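You operate a simulated robot arm through the tools that you are given. There is no shell and no other tool. Be economical: measure what you need, move in short steps, check, and stop when the job is done.

You run a simulated robot arm. Do the job below in one go: nothing can be reset, and whatever is moved stays where it is left.

TASK
Take the blue tub and put it on the top of the long bench. Take the brown parcel from the top of the long bench and leave it in the front rack of the black-rack bike. Put one of the reflectors from the top of the long bench in the blue crate. Take the blue brush from the grey shelf of the washer and put it on the green tray on the top of the steel table. Take the grey strap roll and put it on the side table. Take the hub on the top of the steel table and put it away on the top of the left bench. Take the green cloth and leave it on top of the brown carton on the top of the steel table. Put the carton that says "chain links" from the top of the steel table on the slatted rack of the washer and the carton labelled "grips" on the open shelf under the upper drawer. Fetch the grey bottle and stand it on the grey table beside the cabinet. Do these in any order. Set down upright: brown parcel, hub, carton, grey bottle.
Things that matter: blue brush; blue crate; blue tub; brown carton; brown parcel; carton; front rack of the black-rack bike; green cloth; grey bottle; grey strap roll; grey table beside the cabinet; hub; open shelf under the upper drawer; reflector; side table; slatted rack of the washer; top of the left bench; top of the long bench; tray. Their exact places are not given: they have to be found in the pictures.

Only the result counts: the job must be done as asked and must still hold three seconds after the hand-in. Knocking over, shifting, dropping, spilling or breaking anything else fails it. Flat cloth is picked up by pressing the open fingertips on it (5 to 10 N) and closing them slowly along it; thin cloth reads only 2 to 8 mm in the jaws.

THE ROBOT
A 7-joint arm with a fingered hand on a trunk, on a base that drives. Base frame: it is fixed to the floor where the robot stands at the start and does not move with it; the origin is under the middle of the robot, x ahead of it, y to its left, z up; the surface under the hand at the start is at about z = 736. Units: mm, rad, N and s.
With the tool pointing down near the work surface it reaches from about 360 to 700 mm from the robot's upright axis, wherever it stands. Its first joint turns from -1.204 to 3.002 rad. Places, roughly: blue brush (10x4x5 cm) [-1900, -6800, 900]; blue crate (36x22x12 cm) [-2100, -3700, 900]; brown carton [2000, -6250, 1000]; brown parcel [-2000, -4000, 1000]; carton [1750, -6250, 750]; front rack of the black-rack bike [1100, -500, 700]; green cloth (10x6x4 cm) [1900, -5700, 900]; grey bottle (7x7x19 cm) [2300, -6100, 900]; grey strap roll (7x7x3 cm) [1000, -6200, 900]; grey table beside the cabinet [5800, -7100, 800]; hub (6x6x10 cm) [1300, -6000, 900]; open shelf under the upper drawer [2600, -5900, 300]; reflector (6x2x6 cm) [-2000, -3900, 900]; side table [800, -3900, 700]; slatted rack of the washer [-2000, -5500, 900]; top of the left bench [-900, 5300, 900]; top of the long bench [-2100, -3800, 900]; tray (15x12x3 cm) [2600, -6000, 800]. Payload 3.2 kg.
Tool frame: the origin (TCP) lies between the finger pads and is the grasp point; the fingertips stand 26 mm ahead of it; z points along the fingers, y is the line along which they close. Largest opening 88 mm; the body of the gripper starts 30 mm behind the TCP. The gripper is a hand of 5 fingers: y runs from the thumb to the fingers, the wrist lies at [-16, -108, -172] in the tool frame, and closing takes about 1.5 s.
Orientation is told as [roll, pitch, yaw] about the base's x, y, z axes, in that order, counted from this pose: with the fingers straight down and the wrist toward the robot, the tool's x, y and z point along [0, 1, 0], [1, 0, 0] and [0, 0, -1] of the base frame.

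THE INTERFACE
- The arm moves only by the tool play_rows. Its argument "motion" is a list of rows, each a list of 3 entries, a list of its own where there are three numbers: the shift along the tool's x, y, z in mm, then the turn, a rotation vector about the tool's x, y, z in rad, then the closure in counts, from 0 (fully open) to 255 (shut). In form: [[[x, y, z], [wx, wy, wz], jaw], ...]. A call has 1 to 10 rows; each row is the pose to reach, as a shift and turn from the pose commanded when the call began, along the tool's axes at that moment. Each row takes 0.2 s and may step no farther than 50 mm and 0.15 rad from the row before; otherwise, or with a gripper value out of range, the whole call is refused. A pose out of reach is approached as far as the arm can. The call stops where the force on the tool passes 40 N (or 10 N more than at its start, if that is more) or the arm is blocked; 0.2 s more then pass. Each finger travels about 72 mm/s and halts on what it meets, pressing with about 33 N; the grip force reading is that of the motor and also rises with nothing between the fingers. The clock runs only during rows and for 0.2 s after the last one: add rows that repeat a pose to give the fingers time. The reply holds the time, the measured pose of the TCP, the force on the tool along the base axes, the opening and the grip force, in the units named above and with some noise, with the torque about the TCP (base axes, N m) and any sound that the robot's microphone picked up, and new pictures: "views" is both (left out), scene, wrist or none.
- Cameras (640 x 400 px; columns grow to the right, rows downward): "scene" is now at [133, 19.4, 1280.4]; the picture's right is [0.23, -0.97, 0.00], its down [-0.64, -0.15, -0.75] and it looks along [0.73, 0.17, -0.66] (base axes); focal length 272 px, centre (320, 200). "wrist" rides on the gripper at [67, -97, -117] in the tool frame; the picture's right is [-0.71, 0.33, -0.62], its down [-0.65, -0.65, 0.39] and it looks along [-0.28, 0.68, 0.68] (tool axes); focal length 234 px, centre (320, 200).
- raise_lower(by): slides the trunk up (or, below 0, down) by that many mm; the arm and the scene camera ride with it, the base frame stays. It gives what a move gives, with no picture.
- drive_base(legs): drives the robot by 1 to 6 legs, each [ahead, left, turn to the left] in mm, mm and rad, along the robot's own axes; the way and the turn of a leg run together, so that a leg with both is an arc; at most 1500 mm and 3.142 rad a leg. The arm and the cameras ride along, it lands a little off, and it stops where it bumps. It gives what a move gives, and a new picture of the scene camera.
- preshape(shape): the hand has 5 fingers and takes this shape, open, in about a second: jaw (thumb against the fingers, like two jaws); tri (thumb and two fingers); tip (a fingertip pinch); poke (one finger out to press); point (the index stretched); flat (the hand flat); cup (the hand cupped); fist (a fist). The gripper value then closes the fingers along that shape, each until it touches; the sizes above hold for jaw. It gives what a move gives, with no picture.
- head_to(pan, tilt): turns the head with the scene camera to pan (to the left, within 1.501 rad either way) and tilt (down, from -0.506 to 1.204), counted from straight ahead of the robot. It gives what a move gives, and a new picture of the scene camera.
- measure_at(camera, pixels): there is no depth. For up to 12 entries [column, row, z] of the newest picture of that camera ("zoom" is the newest enlarged one), the place [x, y] in the base frame at which the ray of that pixel passes the height z, good to about 2 mm. The clock stands still meanwhile.
- inspect(camera, box): a new picture of the part [left, top, right, bottom] of that camera's present view, enlarged. The clock stands still meanwhile.
- hand_in(): hands the job in; it is judged then, once.

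Keep the steps short. Do not move on a guess: measure, check each grasp and each placing, and mend mistakes. In all there are 350 turns and 360 pictures (those below and enlarged ones count). Leave the gripper open and the arm clear of the work at the hand-in unless told otherwise, and finish with a single line.

The tools are called after "Request:" as name(argument=value, ...) on one line, values as JSON. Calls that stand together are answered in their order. play_rows: Moves the arm, as the interface text tells. Its arguments: {"type":"object","properties":{"motion":{"type":"array","items":{"type":"array"}},"views":{"type":"string","enum":["both","scene","wrist","none"]}},"required":["motion"]} The other tools are called the same way: raise_lower (by) slides the trunk up or down; preshape (shape) gives the hand a shape; drive_base (legs) drives the base; head_to (pan, tilt) turns the head that bears the scene camera; measure_at (camera, pixels) gives the place at which the rays of pixels pass given heights; inspect (camera, box) takes an enlarged picture of a part of a camera's view; hand_in () hands the job in.

At the start:

```text
clock: 0.0
eef_pos: [543.6, 4.1, 1020.1]
orientation: [0.0, 0.001, 0.001]
wrist_force: [-0.7, -0.4, 0.8]
ft_torque: [0.02, -0.01, 0.01]
grip_width: 87.7
grasp_force: 0.0
shape: jaw
trunk travel left (down, up): [-600.0, 240.0]
robot x, y, heading: [0.3, -3.6, -0.001]
head pan, tilt: [0.234, 0.721]
```

scene: 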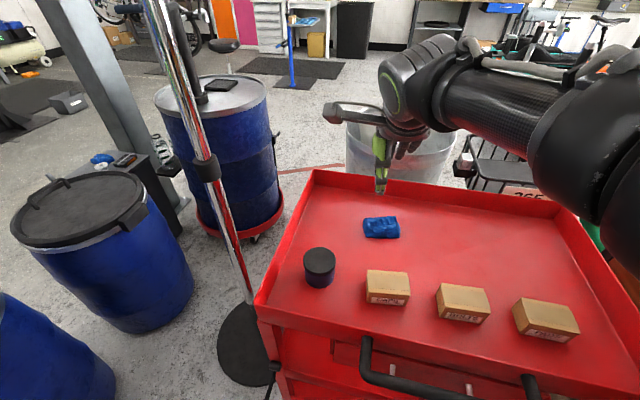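
wrist: 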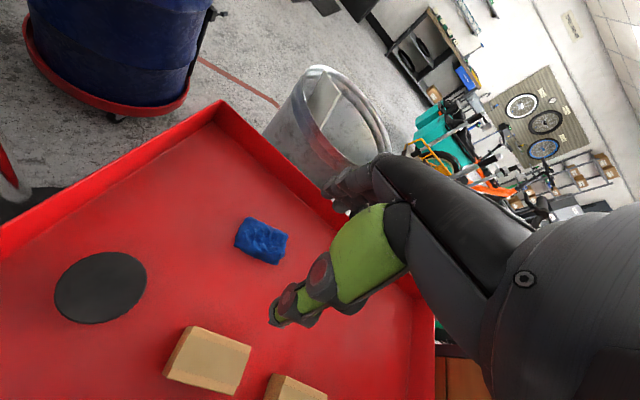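

I start by looking closely at the red cart in front, to read the cartons and identify the items.

Request:
inspect(camera="scene", box=[280, 200, 600, 400])

Request:
head_to(pan=-0.9, tilt=0.3)

Request:
head_to(pan=1.2, tilt=0.3)

```text
2.00 times, centred on (440, 300) of scene
```

zoom: 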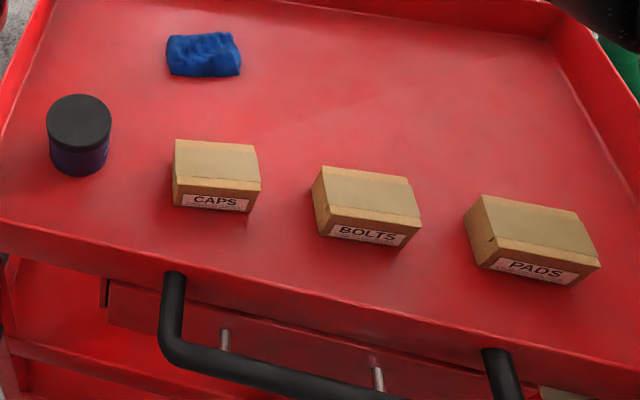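

```text
clock: 1.4
eef_pos: [543.6, 4.9, 1021.3]
orientation: [0.0, 0.001, 0.0]
wrist_force: [-0.2, 1.2, 0.2]
ft_torque: [-0.01, 0.01, -0.01]
grip_width: 87.5
grasp_force: 0.0
shape: jaw
trunk travel left (down, up): [-600.0, 240.0]
robot x, y, heading: [2.7, -2.8, -0.0]
head pan, tilt: [-0.901, 0.3]
```

scene: 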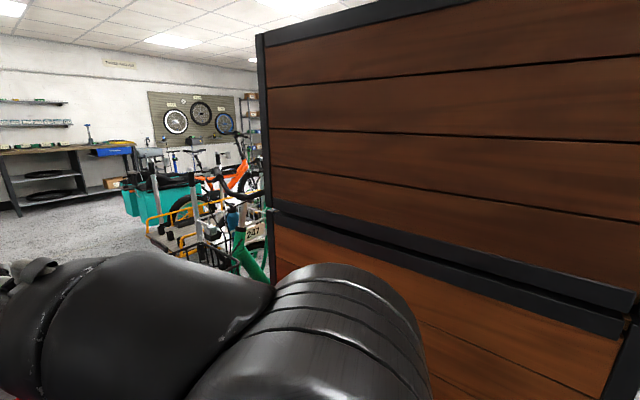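

```text
clock: 3.4
eef_pos: [543.8, 4.1, 1021.1]
orientation: [0.0, 0.0, 0.001]
wrist_force: [0.0, -0.7, -0.4]
ft_torque: [0.01, -0.03, -0.03]
grip_width: 87.8
grasp_force: 0.0
shape: jaw
trunk travel left (down, up): [-600.0, 240.0]
robot x, y, heading: [1.6, 2.0, -0.002]
head pan, tilt: [1.201, 0.3]
```

scene: 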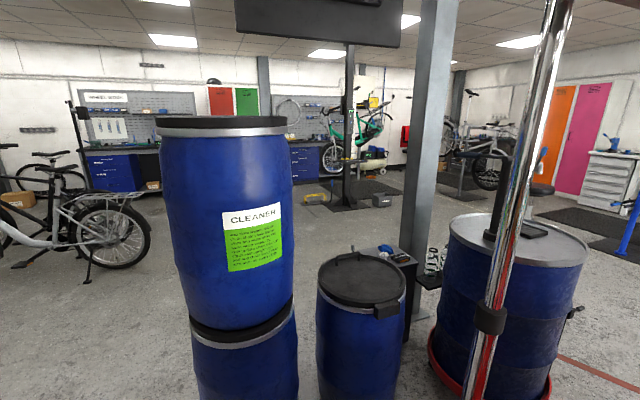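

Request:
head_to(pan=0.1, tilt=0.9)

Request:
inspect(camera="scene", box=[140, 120, 460, 320])

Request:
head_to(pan=-0.35, tilt=0.35)

Request:
head_to(pan=0.4, tilt=0.1)

Request:
head_to(pan=-1.5, tilt=0.5)

```text
clock: 4.7
eef_pos: [543.7, 3.6, 1020.9]
orientation: [0.001, 0.001, 0.0]
wrist_force: [0.0, 0.1, -0.5]
ft_torque: [-0.02, -0.01, 0.02]
grip_width: 87.4
grasp_force: 0.1
shape: jaw
trunk travel left (down, up): [-600.0, 240.0]
robot x, y, heading: [0.5, 2.1, -0.001]
head pan, tilt: [0.099, 0.901]
```

scene: 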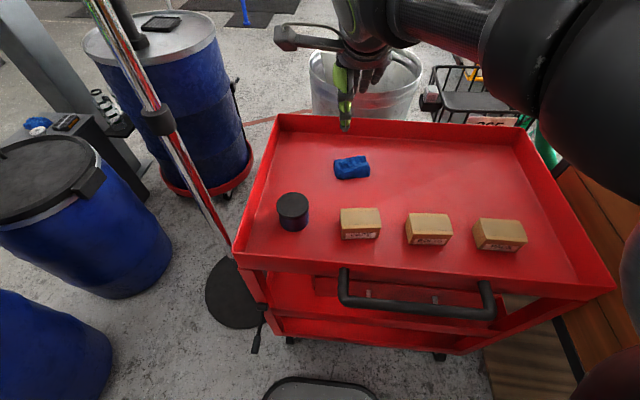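

```text
2.00 times, centred on (300, 220) of scene
```

zoom: 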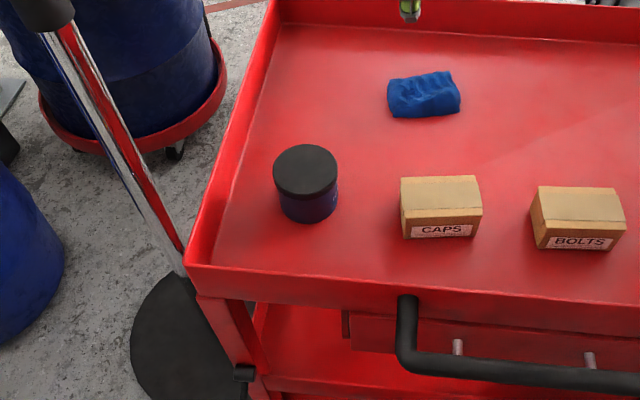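

```text
clock: 5.7
eef_pos: [544.4, 4.4, 1021.0]
orientation: [0.0, 0.0, 0.0]
wrist_force: [0.7, -0.2, -0.1]
ft_torque: [-0.03, -0.01, 0.01]
grip_width: 87.8
grasp_force: 0.0
shape: jaw
trunk travel left (down, up): [-600.0, 240.0]
robot x, y, heading: [3.2, -0.6, -0.004]
head pan, tilt: [-0.351, 0.351]
```

scene: 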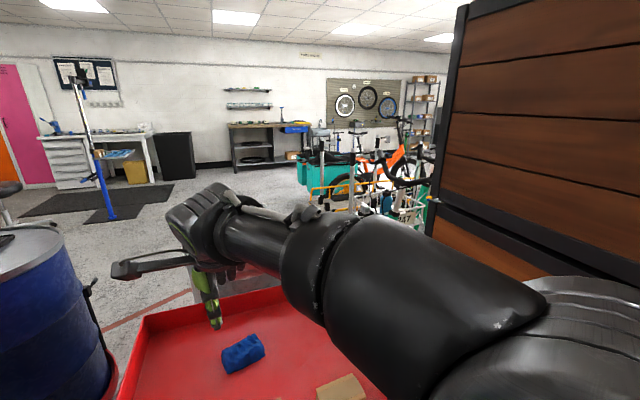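

```text
clock: 6.8
eef_pos: [543.6, 3.0, 1019.3]
orientation: [0.0, 0.001, 0.001]
wrist_force: [-0.5, -1.1, 0.4]
ft_torque: [0.02, 0.0, 0.03]
grip_width: 88.0
grasp_force: 0.0
shape: jaw
trunk travel left (down, up): [-600.0, 240.0]
robot x, y, heading: [0.7, -0.5, 0.001]
head pan, tilt: [0.4, 0.099]
```

scene: 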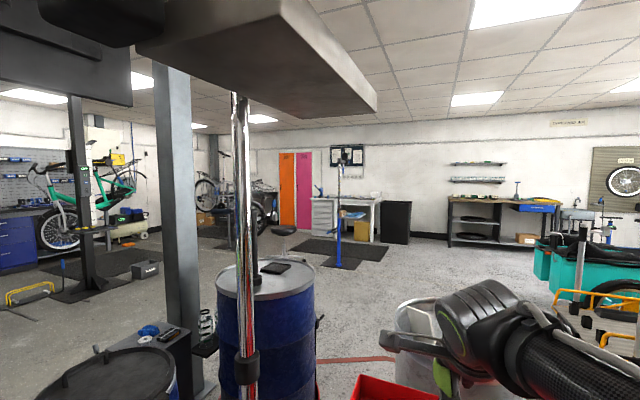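

```text
clock: 8.6
eef_pos: [544.0, 4.5, 1021.0]
orientation: [-0.001, 0.001, 0.001]
wrist_force: [-0.1, 0.2, 0.0]
ft_torque: [-0.02, 0.02, -0.04]
grip_width: 87.7
grasp_force: 0.0
shape: jaw
trunk travel left (down, up): [-600.0, 240.0]
robot x, y, heading: [-1.2, 0.1, -0.001]
head pan, tilt: [-1.499, 0.499]
```

scene: 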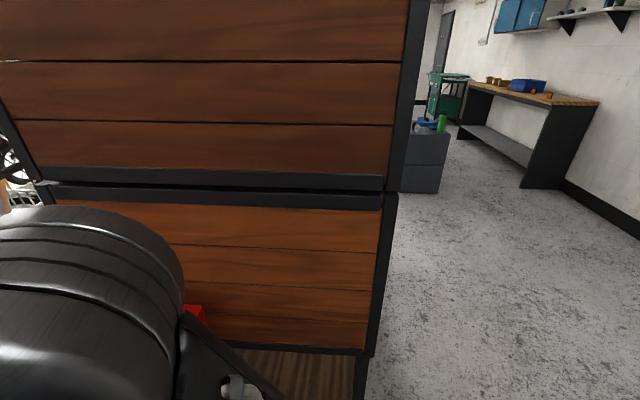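

Request:
head_to(pan=0.8, tilt=0.6)

Request:
inspect(camera="scene", box=[200, 80, 440, 230])

```text
clock: 10.8
eef_pos: [543.5, 4.0, 1021.0]
orientation: [0.0, 0.0, 0.001]
wrist_force: [0.5, 0.3, -0.4]
ft_torque: [0.05, 0.01, -0.02]
grip_width: 87.6
grasp_force: 0.0
shape: jaw
trunk travel left (down, up): [-600.0, 240.0]
robot x, y, heading: [-0.5, -1.9, 0.001]
head pan, tilt: [0.799, 0.6]
```

scene: 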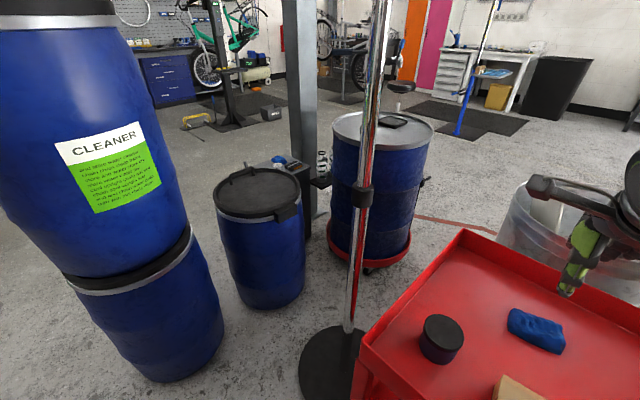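

```text
2.67 times, centred on (320, 155) of scene
```

zoom: 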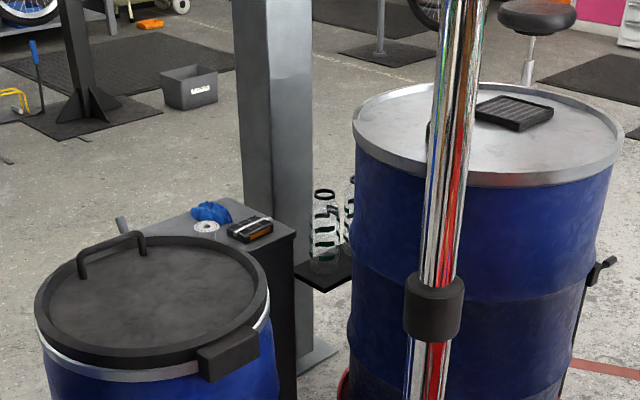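

The dark blue lidded tub sits on the red cart (pixel ~442,330). I triangulate it with both cameras.

Request:
measure_at(camera="scene", pixels=[[442, 331, 780], [442, 331, 800], [442, 331, 820], [424, 340, 800], [463, 336, 800], [438, 362, 736], [420, 350, 736], [460, 355, 736]])

Request:
measure_at(camera="wrist", pixels=[[101, 287, 780], [101, 287, 800], [101, 287, 820], [54, 300, 800], [147, 275, 800], [100, 252, 800], [100, 323, 800]])

```text
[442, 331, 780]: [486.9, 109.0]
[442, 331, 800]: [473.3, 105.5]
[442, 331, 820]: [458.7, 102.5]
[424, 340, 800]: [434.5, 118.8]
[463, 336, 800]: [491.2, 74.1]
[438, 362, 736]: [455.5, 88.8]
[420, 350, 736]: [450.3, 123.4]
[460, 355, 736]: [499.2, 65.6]
```

```text
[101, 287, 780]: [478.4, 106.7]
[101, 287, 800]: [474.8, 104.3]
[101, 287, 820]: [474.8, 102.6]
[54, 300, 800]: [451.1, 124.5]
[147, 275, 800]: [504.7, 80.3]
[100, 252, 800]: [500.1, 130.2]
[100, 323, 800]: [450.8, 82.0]
```

Tub: centre about (474,105), top z≈800, diameter ≈70. I move the open hand above it and look.

Request:
play_rows(motion=[[[35, -24, 15], [0, 0, 0], 0], [[70, -47, 40], [0, 0, 0], 0], [[101, -70, 70], [0, 0, 0], 0], [[101, -70, 115], [0, 0, 0], 0], [[101, -70, 150], [0, 0, 0], 0], [[101, -70, 150], [0, 0, 0], 0]])

```text
clock: 12.2
eef_pos: [476.5, 107.6, 877.9]
orientation: [0.022, -0.004, -0.001]
wrist_force: [1.1, -0.5, -0.4]
ft_torque: [0.02, 0.02, 0.0]
grip_width: 87.8
grasp_force: 0.0
shape: jaw
trunk travel left (down, up): [-600.0, 240.0]
robot x, y, heading: [0.8, 0.2, 0.002]
head pan, tilt: [0.799, 0.6]
```

scene: 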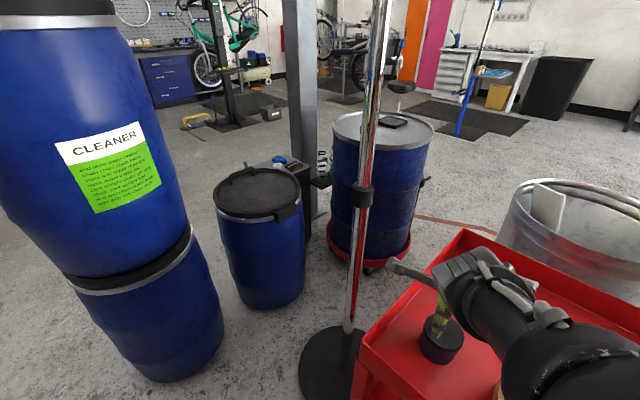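
wrist: 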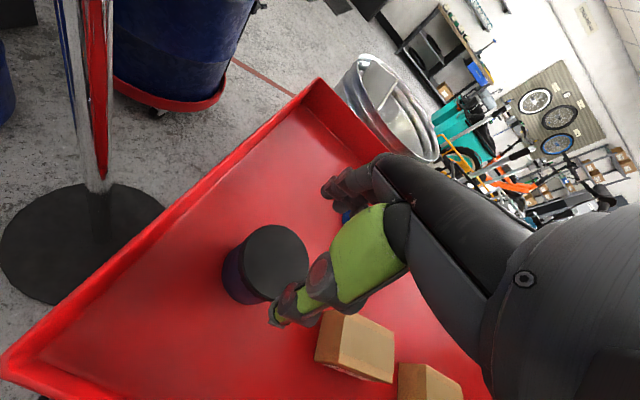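

Lid is where predicted. I lower over it to TCP z≈775.

Request:
play_rows(motion=[[[0, 0, 30], [0, 0, 0], 0], [[0, 0, 55], [0, 0, 0], 0], [[0, 0, 75], [0, 0, 0], 0], [[0, 0, 95], [0, 0, 0], 0], [[0, 0, 95], [0, 0, 0], 0]])

```text
clock: 13.6
eef_pos: [487.3, 106.0, 804.4]
orientation: [0.072, -0.021, -0.029]
wrist_force: [0.3, 0.0, -0.7]
ft_torque: [-0.01, -0.04, 0.02]
grip_width: 87.8
grasp_force: 0.1
shape: jaw
trunk travel left (down, up): [-600.0, 240.0]
robot x, y, heading: [-0.8, 4.0, -0.006]
head pan, tilt: [0.799, 0.6]
stopped in row 5: the arm was blocked; the commanded pose is now the measured one
```

scene: 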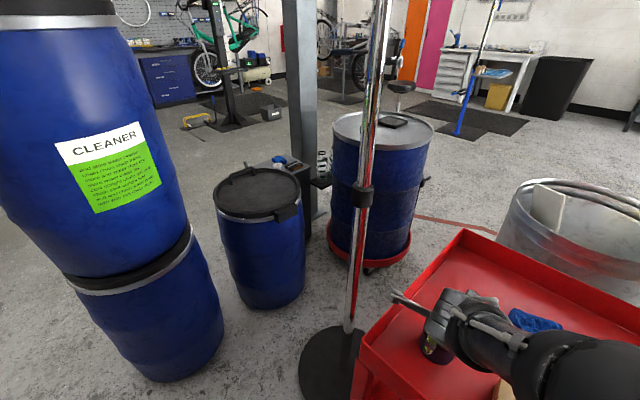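
wrist: 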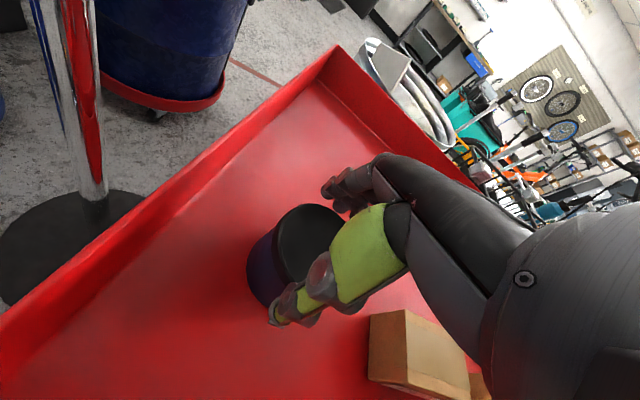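

The arm hit its own limit there (no force). I go back up, level the hand, then use the trunk to descend.

Request:
play_rows(motion=[[[0, -4, -30], [0.01, -0.03, -0.01], 0], [[-1, -13, -76], [0.021, -0.072, -0.029], 0], [[-1, -13, -76], [0.021, -0.072, -0.029], 0]], views="none")

Request:
raise_lower(by=-60)

```text
clock: 14.4
eef_pos: [470.8, 101.9, 876.7]
orientation: [-0.008, 0.001, 0.003]
wrist_force: [-0.6, -0.5, -1.0]
ft_torque: [0.0, -0.02, -0.01]
grip_width: 87.9
grasp_force: 0.1
shape: jaw
trunk travel left (down, up): [-600.0, 240.0]
robot x, y, heading: [-3.3, 2.0, 0.0]
head pan, tilt: [0.799, 0.6]
```

```text
clock: 15.4
eef_pos: [469.5, 101.5, 816.6]
orientation: [-0.009, -0.001, 0.003]
wrist_force: [0.8, -1.2, -0.6]
ft_torque: [0.01, -0.03, 0.03]
grip_width: 87.8
grasp_force: 0.0
shape: jaw
trunk travel left (down, up): [-540.0, 300.0]
robot x, y, heading: [-0.9, 1.1, 0.003]
head pan, tilt: [0.799, 0.6]
```

Request:
play_rows(motion=[[[3.5, 4, 0], [0, 0.008, 0], 0], [[3.5, 4, 0], [0, 0.008, 0], 0]], views="wrist")

Request:
raise_lower(by=-40)

```text
clock: 16.0
eef_pos: [473.9, 104.4, 817.2]
orientation: [-0.001, 0.0, 0.002]
wrist_force: [-0.2, -0.3, 0.3]
ft_torque: [0.02, -0.01, 0.03]
grip_width: 87.8
grasp_force: 0.1
shape: jaw
trunk travel left (down, up): [-540.0, 300.0]
robot x, y, heading: [1.0, -1.9, 0.001]
head pan, tilt: [0.799, 0.6]
```

wrist: 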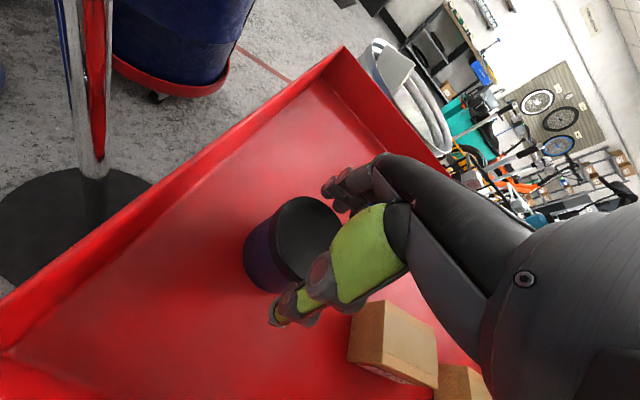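

```text
clock: 16.8
eef_pos: [473.8, 104.5, 776.5]
orientation: [0.002, -0.001, 0.002]
wrist_force: [1.8, 0.9, 4.2]
ft_torque: [0.01, -0.03, 0.0]
grip_width: 88.0
grasp_force: 0.0
shape: jaw
trunk travel left (down, up): [-500.0, 340.0]
robot x, y, heading: [-4.2, 0.3, 0.001]
head pan, tilt: [0.799, 0.6]
```

Now close gradually on the tub.

Request:
play_rows(motion=[[[0, 0, 0], [0, 0, 0], 40], [[0, 0, 0], [0, 0, 0], 80], [[0, 0, 0], [0, 0, 0], 120], [[0, 0, 0], [0, 0, 0], 160], [[0, 0, 0], [0, 0, 0], 200], [[0, 0, 0], [0, 0, 0], 200], [[0, 0, 0], [0, 0, 0], 200]], views="wrist")

Request:
raise_lower(by=120)

Request:
inspect(camera="wrist", box=[160, 120, 480, 320])

```text
clock: 18.4
eef_pos: [473.2, 104.3, 776.5]
orientation: [0.0, 0.0, 0.004]
wrist_force: [2.4, 0.7, 6.0]
ft_torque: [0.06, -0.31, 0.01]
grip_width: 69.3
grasp_force: 33.0
shape: jaw
trunk travel left (down, up): [-500.0, 340.0]
robot x, y, heading: [0.1, -1.1, -0.0]
head pan, tilt: [0.799, 0.6]
```

wrist: 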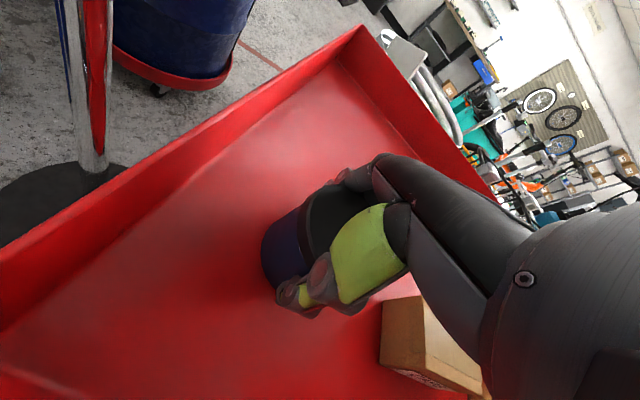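

```text
clock: 19.9
eef_pos: [475.3, 104.9, 896.4]
orientation: [0.0, 0.001, 0.004]
wrist_force: [-0.1, 0.3, -2.3]
ft_torque: [0.04, -0.03, 0.0]
grip_width: 68.5
grasp_force: 32.4
shape: jaw
trunk travel left (down, up): [-620.0, 220.0]
robot x, y, heading: [-2.3, -0.6, 0.0]
head pan, tilt: [0.799, 0.6]
```

```text
2.00 times, centred on (320, 220) of wrist
```

zoom: 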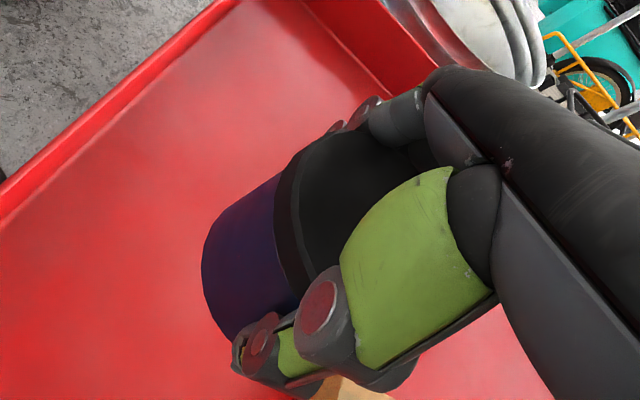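

Tub is held. Now look at the right side for driving and measure the partition.

Request:
head_to(pan=-1.5, tilt=0.7)

Request:
measure_at(camera="scene", pixels=[[350, 270, 0], [350, 290, 0], [450, 200, 0], [400, 250, 0], [300, 390, 0], [520, 100, 0]])

Request:
head_to(pan=1.5, tilt=0.6)

```text
clock: 22.0
eef_pos: [473.5, 103.8, 896.7]
orientation: [0.0, 0.0, 0.005]
wrist_force: [-0.1, 0.1, -2.9]
ft_torque: [0.01, -0.01, 0.01]
grip_width: 68.4
grasp_force: 33.2
shape: jaw
trunk travel left (down, up): [-620.0, 220.0]
robot x, y, heading: [0.7, -0.3, 0.003]
head pan, tilt: [-1.499, 0.7]
```

scene: 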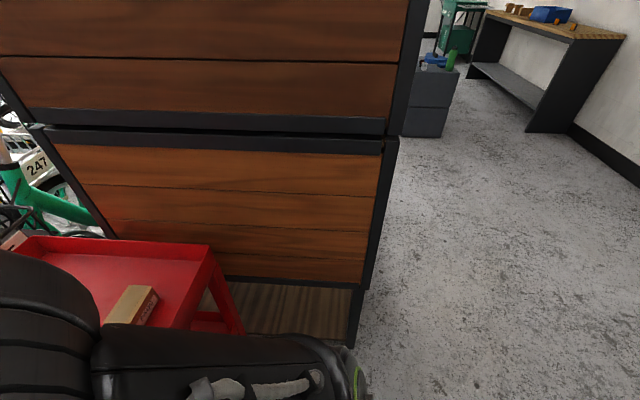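

```text
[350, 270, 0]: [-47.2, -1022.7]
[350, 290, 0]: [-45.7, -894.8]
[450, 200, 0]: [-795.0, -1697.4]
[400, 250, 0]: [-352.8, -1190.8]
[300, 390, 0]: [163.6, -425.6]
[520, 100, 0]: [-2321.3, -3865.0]
```

```text
clock: 24.6
eef_pos: [473.5, 104.3, 896.2]
orientation: [0.001, 0.0, 0.004]
wrist_force: [-0.5, -0.1, -2.9]
ft_torque: [0.05, -0.02, 0.02]
grip_width: 68.3
grasp_force: 33.4
shape: jaw
trunk travel left (down, up): [-620.0, 220.0]
robot x, y, heading: [-1.1, 1.5, 0.002]
head pan, tilt: [1.499, 0.6]
```

scene: 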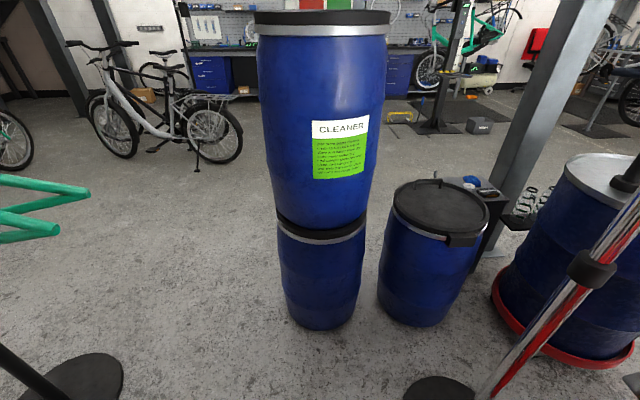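

Request:
measure_at(camera="scene", pixels=[[70, 375, 0], [125, 375, 0], [90, 190, 1000], [90, 190, 700], [55, 235, 700], [440, 395, 0], [320, 325, 0]])

```text
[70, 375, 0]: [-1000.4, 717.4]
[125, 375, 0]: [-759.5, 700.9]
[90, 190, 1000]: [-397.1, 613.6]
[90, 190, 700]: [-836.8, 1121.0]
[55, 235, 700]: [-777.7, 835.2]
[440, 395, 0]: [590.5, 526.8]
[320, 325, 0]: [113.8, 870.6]
```

I turn right a bit in place to see what lies behind on the right side.

Request:
drive_base(legs=[[-60, 0, -0.6]])

Request:
head_to(pan=-1.5, tilt=0.4)

```text
clock: 26.7
eef_pos: [394.7, -162.6, 897.8]
orientation: [-0.002, -0.001, -0.594]
wrist_force: [-0.4, -0.9, -2.6]
ft_torque: [0.0, 0.03, -0.01]
grip_width: 68.4
grasp_force: 32.7
shape: jaw
trunk travel left (down, up): [-620.0, 220.0]
robot x, y, heading: [-55.6, 14.0, -0.597]
head pan, tilt: [1.499, 0.6]
```

scene: 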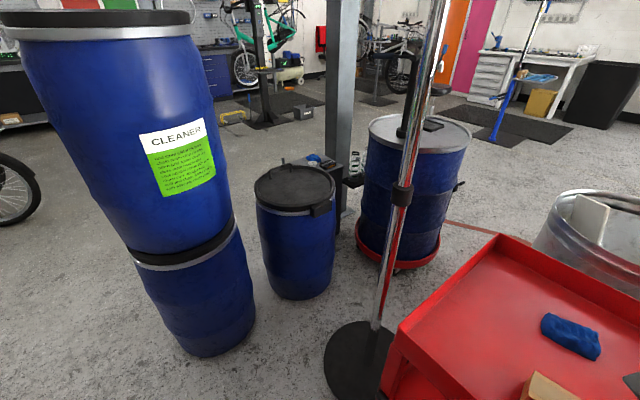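

```text
clock: 29.3
eef_pos: [395.7, -163.5, 896.4]
orientation: [0.001, -0.002, -0.596]
wrist_force: [-0.2, 0.2, -1.9]
ft_torque: [0.02, -0.04, -0.01]
grip_width: 68.3
grasp_force: 32.8
shape: jaw
trunk travel left (down, up): [-620.0, 220.0]
robot x, y, heading: [-56.2, 16.6, -0.597]
head pan, tilt: [-1.499, 0.4]
```

scene: 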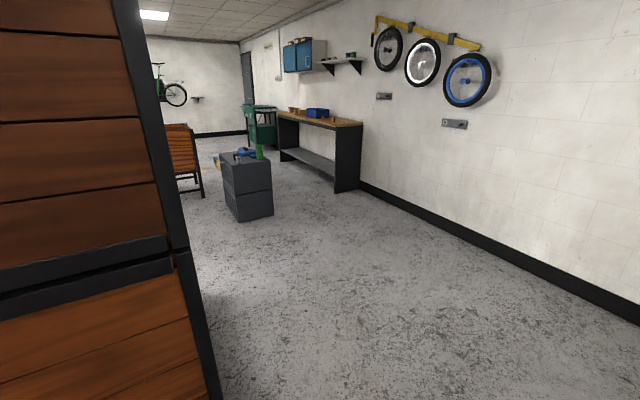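

Request:
measure_at(camera="scene", pixels=[[239, 221, 0], [272, 215, 0], [224, 195, 0], [335, 192, 0], [359, 189, 0], [335, 123, 900], [362, 124, 900], [276, 113, 900], [200, 193, 0]])

Request:
inspect(camera="scene", box=[180, 60, 420, 210])

Request:
drive_base(legs=[[-328, -406, 0], [0, 0, -1.2]])

```text
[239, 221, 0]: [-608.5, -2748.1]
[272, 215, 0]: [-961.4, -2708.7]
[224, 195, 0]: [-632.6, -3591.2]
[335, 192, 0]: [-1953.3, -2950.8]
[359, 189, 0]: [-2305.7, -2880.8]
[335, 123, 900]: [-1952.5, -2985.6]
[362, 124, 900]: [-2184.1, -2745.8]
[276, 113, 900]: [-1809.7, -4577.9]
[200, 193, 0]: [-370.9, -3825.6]
```

```text
2.67 times, centred on (300, 135) of scene
```

zoom: 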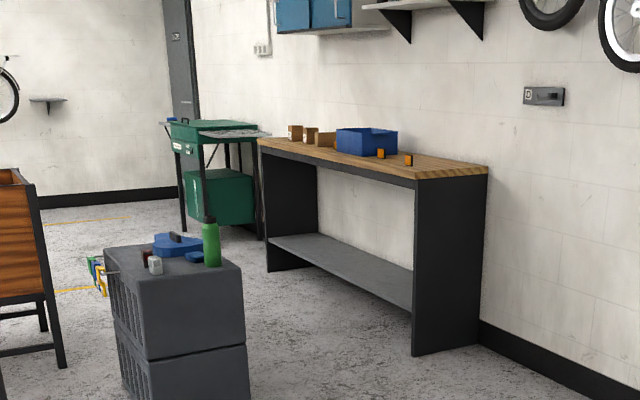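

```text
clock: 35.3
eef_pos: [-560.4, -616.8, 895.8]
orientation: [0.0, 0.002, -1.793]
wrist_force: [0.4, -0.1, -2.0]
ft_torque: [-0.02, 0.01, 0.01]
grip_width: 67.6
grasp_force: 32.6
shape: jaw
trunk travel left (down, up): [-620.0, 220.0]
robot x, y, heading: [-556.3, -131.0, -1.795]
head pan, tilt: [-1.499, 0.4]
```

scene: 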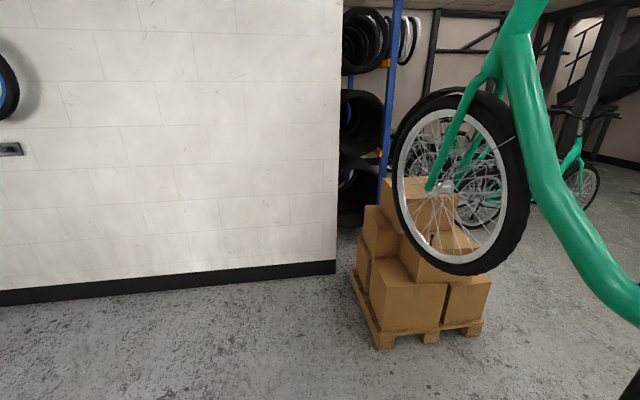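

Route is clear; bench front edge near x≈-1950, z≈900. I raise the trunk so the tub clears the bench, then drive.

Request:
raise_lower(by=190)

Request:
head_to(pan=-0.6, tilt=0.5)

Request:
drive_base(legs=[[1271, -627, 0], [1072, 244, 0]])

```text
clock: 37.4
eef_pos: [-560.0, -617.1, 1086.1]
orientation: [0.001, -0.001, -1.794]
wrist_force: [-0.1, 0.0, -2.7]
ft_torque: [-0.02, -0.01, 0.0]
grip_width: 67.9
grasp_force: 33.1
shape: jaw
trunk travel left (down, up): [-810.0, 30.0]
robot x, y, heading: [-555.3, -130.4, -1.796]
head pan, tilt: [-1.499, 0.4]
```

```text
clock: 38.6
eef_pos: [-560.4, -618.9, 1087.1]
orientation: [0.0, 0.002, -1.793]
wrist_force: [0.0, 0.6, -2.6]
ft_torque: [-0.01, 0.01, -0.01]
grip_width: 67.8
grasp_force: 32.9
shape: jaw
trunk travel left (down, up): [-810.0, 30.0]
robot x, y, heading: [-552.2, -134.3, -1.797]
head pan, tilt: [-0.6, 0.499]
```

scene: 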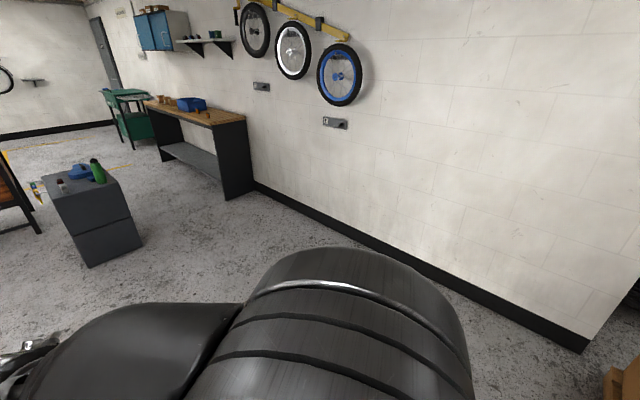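

```text
clock: 50.8
eef_pos: [-1426.7, -2805.1, 1087.0]
orientation: [-0.001, 0.0, -1.776]
wrist_force: [0.1, -0.6, -2.2]
ft_torque: [-0.02, 0.01, 0.0]
grip_width: 67.7
grasp_force: 33.1
shape: jaw
trunk travel left (down, up): [-810.0, 30.0]
robot x, y, heading: [-1431.7, -2320.9, -1.78]
head pan, tilt: [-0.6, 0.499]
```

scene: 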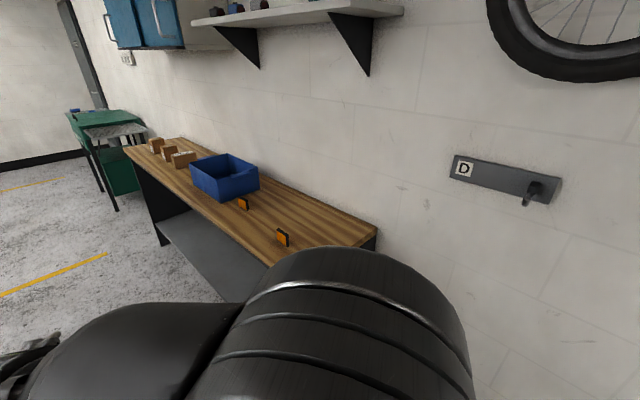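

Request:
inspect(camera="scene", box=[100, 110, 340, 260])

Request:
measure_at(camera="scene", pixels=[[376, 232, 900], [283, 246, 900], [243, 209, 900], [211, 200, 900], [258, 186, 900], [155, 153, 900], [170, 160, 900], [184, 167, 900], [125, 150, 900], [189, 165, 1000], [223, 155, 1000]])

```text
2.67 times, centred on (220, 185) of scene
```

zoom: 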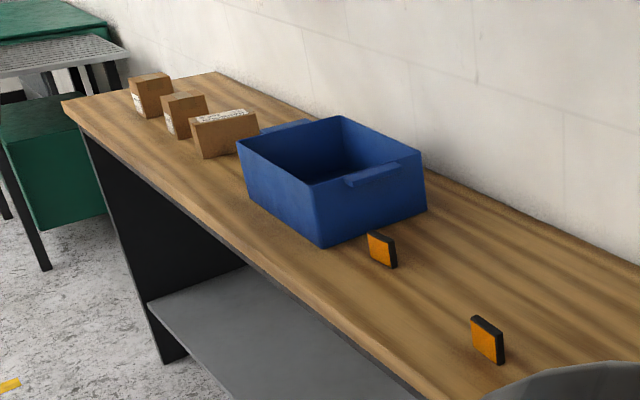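

```text
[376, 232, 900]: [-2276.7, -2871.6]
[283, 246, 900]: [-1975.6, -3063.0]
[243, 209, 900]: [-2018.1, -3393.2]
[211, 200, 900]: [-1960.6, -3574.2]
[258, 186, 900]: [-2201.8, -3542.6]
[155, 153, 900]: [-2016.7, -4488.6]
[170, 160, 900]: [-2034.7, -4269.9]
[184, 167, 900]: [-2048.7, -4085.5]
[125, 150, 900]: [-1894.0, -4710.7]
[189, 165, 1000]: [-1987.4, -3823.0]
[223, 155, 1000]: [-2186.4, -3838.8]
```

Reflectors at about (-1976,-3063) and (-2018,-3393), crate beyond. I turn to face the bench and strafe along it to y≈-3280.

Request:
drive_base(legs=[[0, 0, -1.362], [70, 960, 0]])

Request:
head_to(pan=0.1, tilt=0.75)

```text
clock: 59.2
eef_pos: [-1979.6, -3381.8, 1085.9]
orientation: [0.001, 0.0, 3.143]
wrist_force: [-0.6, 0.5, -2.3]
ft_torque: [0.01, 0.04, 0.0]
grip_width: 67.4
grasp_force: 33.2
shape: jaw
trunk travel left (down, up): [-810.0, 30.0]
robot x, y, heading: [-1507.9, -3277.4, 3.136]
head pan, tilt: [-0.6, 0.499]
```

scene: 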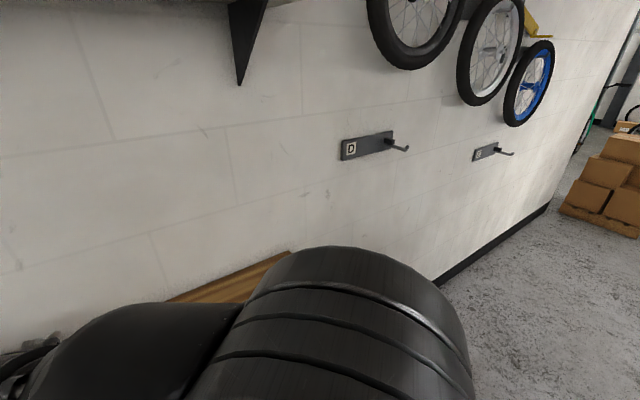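

```text
clock: 60.2
eef_pos: [-1978.3, -3382.5, 1086.8]
orientation: [-0.001, 0.0, 3.141]
wrist_force: [-0.7, 1.2, -1.6]
ft_torque: [-0.04, 0.02, -0.05]
grip_width: 67.4
grasp_force: 32.9
shape: jaw
trunk travel left (down, up): [-810.0, 30.0]
robot x, y, heading: [-1506.3, -3276.7, 3.137]
head pan, tilt: [0.099, 0.75]
```

scene: 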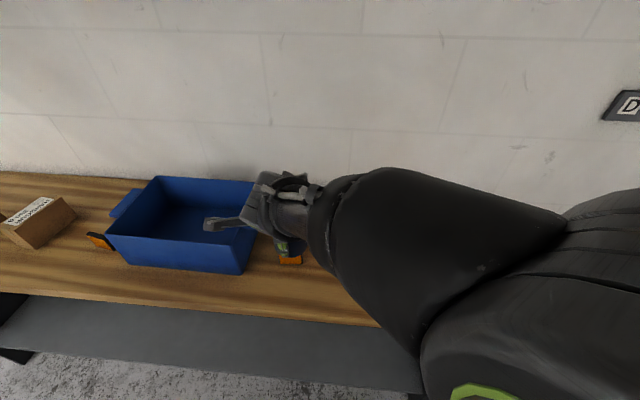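

Request:
play_rows(motion=[[[-40, 13, 0], [0, 0, 0], 200], [[-80, 26, 0], [0, 0, 0], 200], [[-120, 39, 0], [0, 0, 0], 200], [[-157, 51, 0], [0, 0, 0], 200], [[-157, 51, 0], [0, 0, 0], 200]])

```text
clock: 61.5
eef_pos: [-2029.4, -3225.5, 1087.0]
orientation: [0.001, 0.0, 3.142]
wrist_force: [-0.1, -0.3, -1.0]
ft_torque: [0.0, 0.01, -0.03]
grip_width: 67.5
grasp_force: 33.4
shape: jaw
trunk travel left (down, up): [-810.0, 30.0]
robot x, y, heading: [-1505.5, -3279.7, 3.14]
head pan, tilt: [0.099, 0.75]
```

scene: 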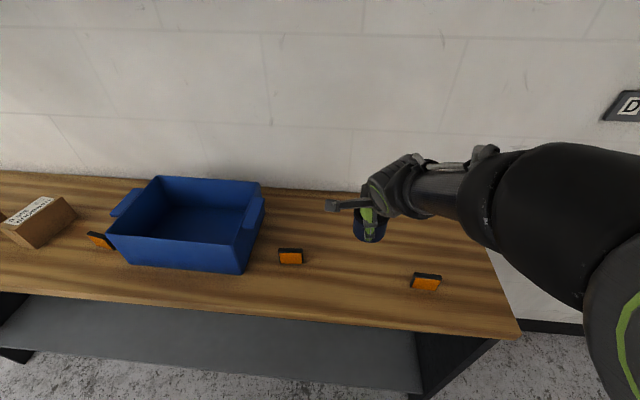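
wrist: 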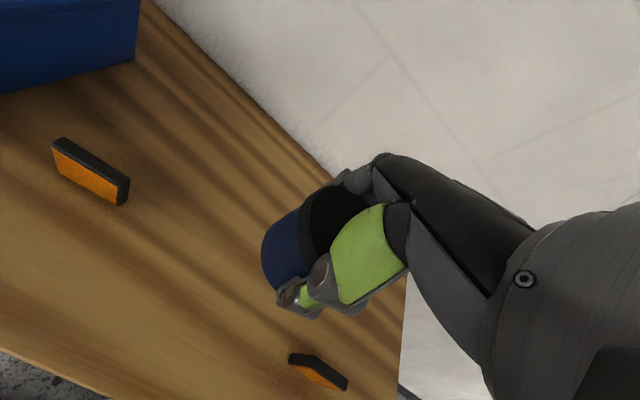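

Request:
measure_at(camera="scene", pixels=[[280, 263, 850], [280, 263, 900], [302, 265, 850], [302, 265, 900], [411, 287, 850], [411, 287, 900], [302, 265, 950], [522, 334, 900]])

Request:
measure_at(camera="wrist", pixels=[[57, 172, 850], [57, 172, 900], [115, 205, 850], [115, 205, 900], [290, 362, 850], [290, 362, 900], [115, 205, 950]])

Request:
inspect(camera="scene", box=[0, 150, 240, 300])

```text
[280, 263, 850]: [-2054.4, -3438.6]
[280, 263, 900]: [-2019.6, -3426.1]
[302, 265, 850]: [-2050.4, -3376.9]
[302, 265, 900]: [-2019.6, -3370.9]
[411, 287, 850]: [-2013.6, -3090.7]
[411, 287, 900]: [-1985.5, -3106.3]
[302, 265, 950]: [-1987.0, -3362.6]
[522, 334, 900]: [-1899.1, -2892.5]
```

```text
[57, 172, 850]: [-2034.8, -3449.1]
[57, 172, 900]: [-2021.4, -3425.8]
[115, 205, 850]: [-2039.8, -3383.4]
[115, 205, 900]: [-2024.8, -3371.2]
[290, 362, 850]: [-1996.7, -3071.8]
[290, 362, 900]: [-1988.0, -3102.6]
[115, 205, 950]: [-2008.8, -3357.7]
```

```text
2.67 times, centred on (120, 225) of scene
```

zoom: 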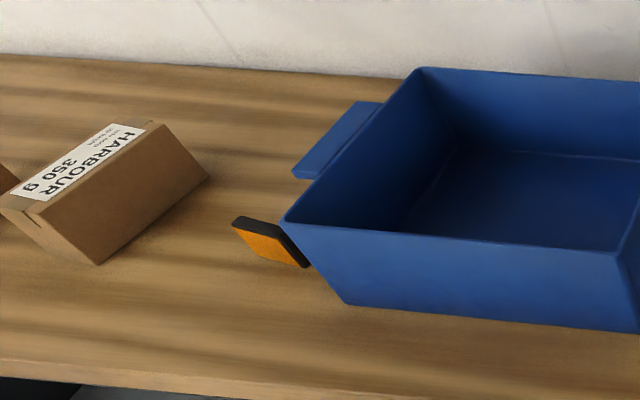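

Bench top z=900. I lower the tub with the trunk to just above contact.

Request:
raise_lower(by=-142)

Request:
play_rows(motion=[[[0, 0, 2], [0, 0, 0], 200], [[0, 0, 4], [0, 0, 0], 200], [[0, 0, 4], [0, 0, 0], 200]], views="wrist")

```text
clock: 63.1
eef_pos: [-2029.5, -3225.3, 944.7]
orientation: [0.001, 0.0, 3.141]
wrist_force: [0.3, 0.2, -1.9]
ft_torque: [0.01, 0.03, -0.01]
grip_width: 67.3
grasp_force: 32.9
shape: jaw
trunk travel left (down, up): [-668.0, 172.0]
robot x, y, heading: [-1504.8, -3279.2, 3.138]
head pan, tilt: [0.099, 0.75]
```

```text
clock: 63.9
eef_pos: [-2030.1, -3224.5, 940.6]
orientation: [-0.002, -0.001, 3.14]
wrist_force: [-1.3, 0.4, 1.2]
ft_torque: [-0.04, 0.13, 0.02]
grip_width: 67.2
grasp_force: 32.7
shape: jaw
trunk travel left (down, up): [-668.0, 172.0]
robot x, y, heading: [-1503.4, -3279.3, 3.14]
head pan, tilt: [0.099, 0.75]
```

wrist: 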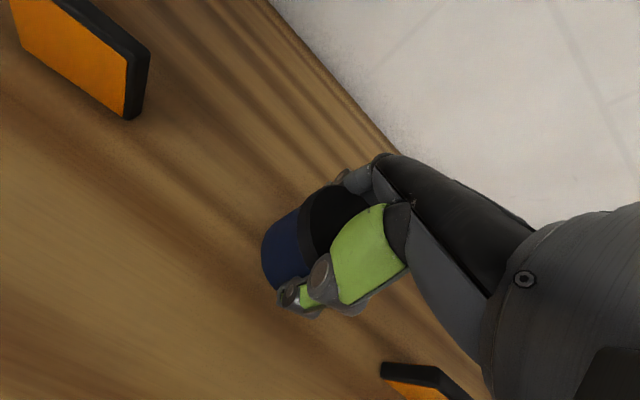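

Contact is felt. I release slowly and rise.

Request:
play_rows(motion=[[[0, 0, 0], [0, 0, 0], 150], [[0, 0, 0], [0, 0, 0], 100], [[0, 0, 0], [0, 0, 0], 50], [[0, 0, 0], [0, 0, 0], 0], [[0, 0, 0], [0, 0, 0], 0], [[0, 0, 0], [0, 0, 0], 0]], views="none")

Request:
raise_lower(by=142)

Request:
play_rows(motion=[[[40, 0, 0], [0, 0, 0], 0], [[80, 0, 0], [0, 0, 0], 0], [[120, 0, 0], [0, 0, 0], 0], [[150, 0, 0], [0, 0, 0], 0], [[150, 0, 0], [0, 0, 0], 0]])

```text
clock: 65.3
eef_pos: [-2029.0, -3224.9, 940.5]
orientation: [0.0, -0.001, 3.142]
wrist_force: [-0.4, 0.7, 3.2]
ft_torque: [0.01, 0.03, 0.02]
grip_width: 87.9
grasp_force: 0.1
shape: jaw
trunk travel left (down, up): [-668.0, 172.0]
robot x, y, heading: [-1505.1, -3280.7, 3.135]
head pan, tilt: [0.099, 0.75]
```

```text
clock: 67.0
eef_pos: [-2028.9, -3223.7, 1082.8]
orientation: [0.001, 0.001, 3.142]
wrist_force: [-0.4, 0.4, -0.3]
ft_torque: [0.0, -0.01, -0.02]
grip_width: 87.7
grasp_force: 0.0
shape: jaw
trunk travel left (down, up): [-810.0, 30.0]
robot x, y, heading: [-1506.3, -3281.5, 3.139]
head pan, tilt: [0.099, 0.75]
```

```text
clock: 68.2
eef_pos: [-2034.1, -3373.9, 1095.8]
orientation: [0.04, -0.006, 3.126]
wrist_force: [0.3, 0.1, -0.7]
ft_torque: [0.03, 0.02, -0.03]
grip_width: 87.8
grasp_force: 0.1
shape: jaw
trunk travel left (down, up): [-810.0, 30.0]
robot x, y, heading: [-1501.9, -3275.4, 3.134]
head pan, tilt: [0.099, 0.75]
```

scene: 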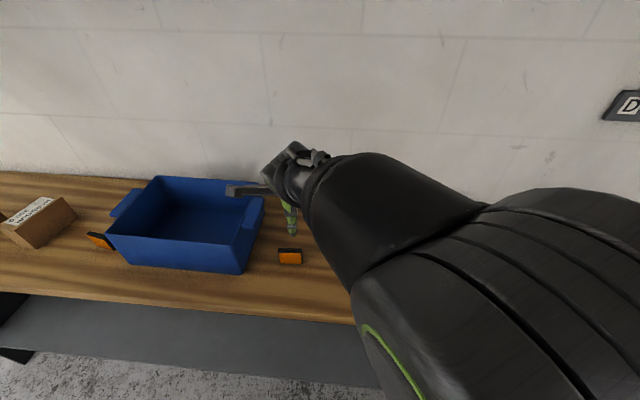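
wrist: 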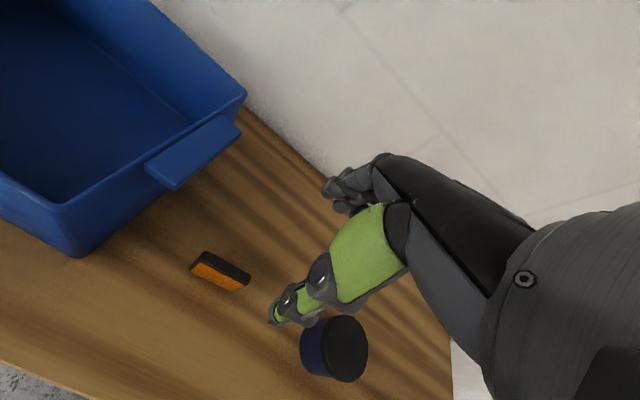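

Request:
play_rows(motion=[[[0, 0, 0], [0, 0, 0], 0], [[0, 0, 0], [0, 0, 0], 0]])

Request:
inspect(camera="wrist", box=[0, 100, 400, 350])

Request:
measure_at(camera="scene", pixels=[[278, 249, 960], [302, 249, 960], [280, 263, 900], [302, 265, 900], [250, 230, 1020], [261, 184, 1020], [157, 177, 1020], [107, 235, 1020], [264, 198, 1010], [242, 273, 900], [129, 262, 900], [290, 261, 900]])

```text
clock: 68.8
eef_pos: [-2033.7, -3370.9, 1095.8]
orientation: [0.039, -0.007, 3.125]
wrist_force: [0.7, -0.6, 0.7]
ft_torque: [0.01, -0.01, -0.01]
grip_width: 87.8
grasp_force: 0.1
shape: jaw
trunk travel left (down, up): [-810.0, 30.0]
robot x, y, heading: [-1508.2, -3277.8, 3.137]
head pan, tilt: [0.099, 0.75]
```

scene: 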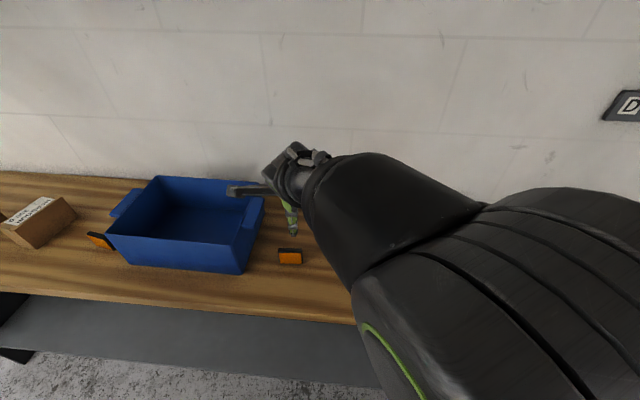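
wrist: 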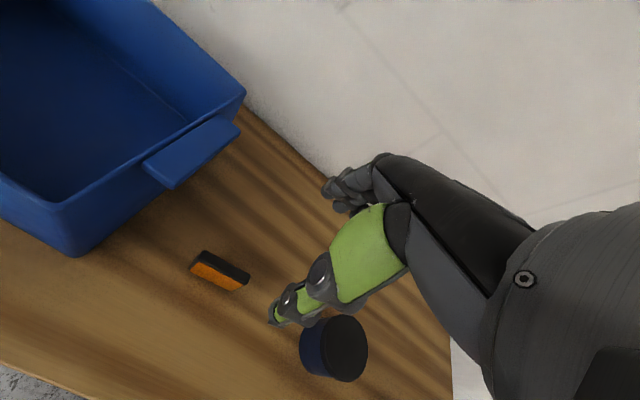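

```text
1.60 times, centred on (200, 225) of wrist
```

zoom: 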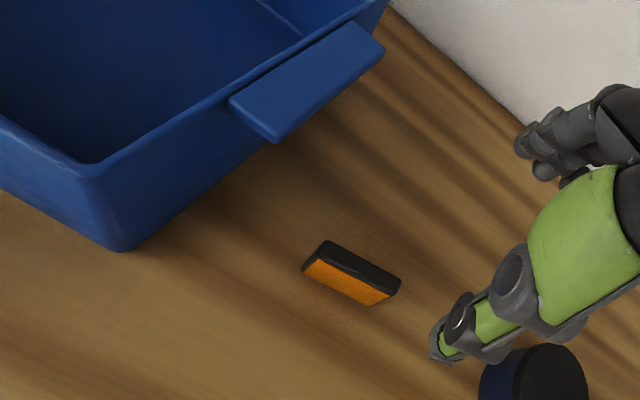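

```text
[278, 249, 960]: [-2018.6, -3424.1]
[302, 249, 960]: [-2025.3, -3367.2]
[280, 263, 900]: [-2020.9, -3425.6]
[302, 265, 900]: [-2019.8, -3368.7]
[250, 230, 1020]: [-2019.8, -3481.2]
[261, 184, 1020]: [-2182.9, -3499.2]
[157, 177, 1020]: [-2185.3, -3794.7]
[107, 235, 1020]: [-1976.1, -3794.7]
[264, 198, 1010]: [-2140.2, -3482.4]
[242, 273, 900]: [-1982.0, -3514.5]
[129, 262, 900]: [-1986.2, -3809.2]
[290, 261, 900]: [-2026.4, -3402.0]
```

The arm runs to a limit when the hand hangs low relative to the trunk, so I raise the arm while lowering the trunk, levelled above the reflector at (-2030,-3398).

Request:
play_rows(motion=[[[9, -1, -40], [0, 0.02, -0.01], 0], [[18, -2, -80], [-0.007, 0.039, -0.016], 0], [[27, -4, -120], [-0.007, 0.039, -0.016], 0], [[27, -4, -120], [-0.007, 0.039, -0.016], 0]], views="none")

Request:
raise_lower(by=-210)

Request:
play_rows(motion=[[[0, 0, 0], [0, 0, 0], 0]])

```text
clock: 69.8
eef_pos: [-2024.6, -3403.7, 1202.0]
orientation: [0.039, -0.007, -3.124]
wrist_force: [-0.3, 0.7, 1.2]
ft_torque: [-0.01, -0.01, -0.01]
grip_width: 88.0
grasp_force: 0.0
shape: jaw
trunk travel left (down, up): [-810.0, 30.0]
robot x, y, heading: [-1504.3, -3275.9, 3.135]
head pan, tilt: [0.099, 0.75]
```

```text
clock: 72.1
eef_pos: [-2025.0, -3402.4, 991.6]
orientation: [0.038, -0.006, -3.125]
wrist_force: [-0.2, -0.1, 0.3]
ft_torque: [-0.04, 0.03, -0.01]
grip_width: 88.1
grasp_force: 0.1
shape: jaw
trunk travel left (down, up): [-600.0, 240.0]
robot x, y, heading: [-1502.8, -3282.9, 3.144]
head pan, tilt: [0.099, 0.75]
```

```text
clock: 72.5
eef_pos: [-2025.6, -3402.4, 992.3]
orientation: [0.037, -0.007, -3.125]
wrist_force: [0.2, -0.5, 0.6]
ft_torque: [0.02, 0.0, -0.01]
grip_width: 87.9
grasp_force: 0.1
shape: jaw
trunk travel left (down, up): [-600.0, 240.0]
robot x, y, heading: [-1506.1, -3281.7, 3.139]
head pan, tilt: [0.099, 0.75]
```

scene: 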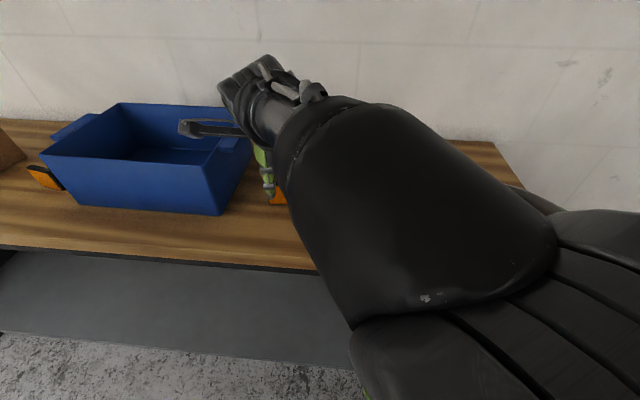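
wrist: 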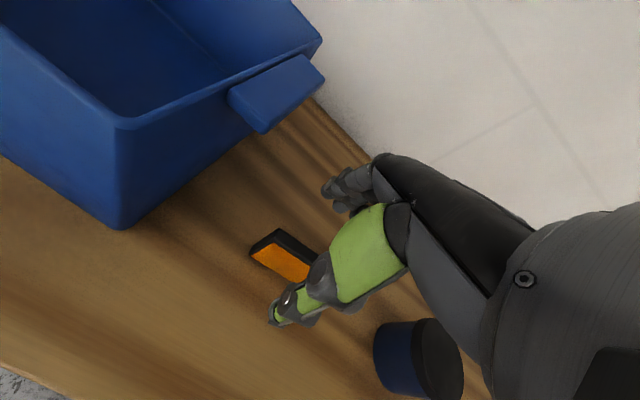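

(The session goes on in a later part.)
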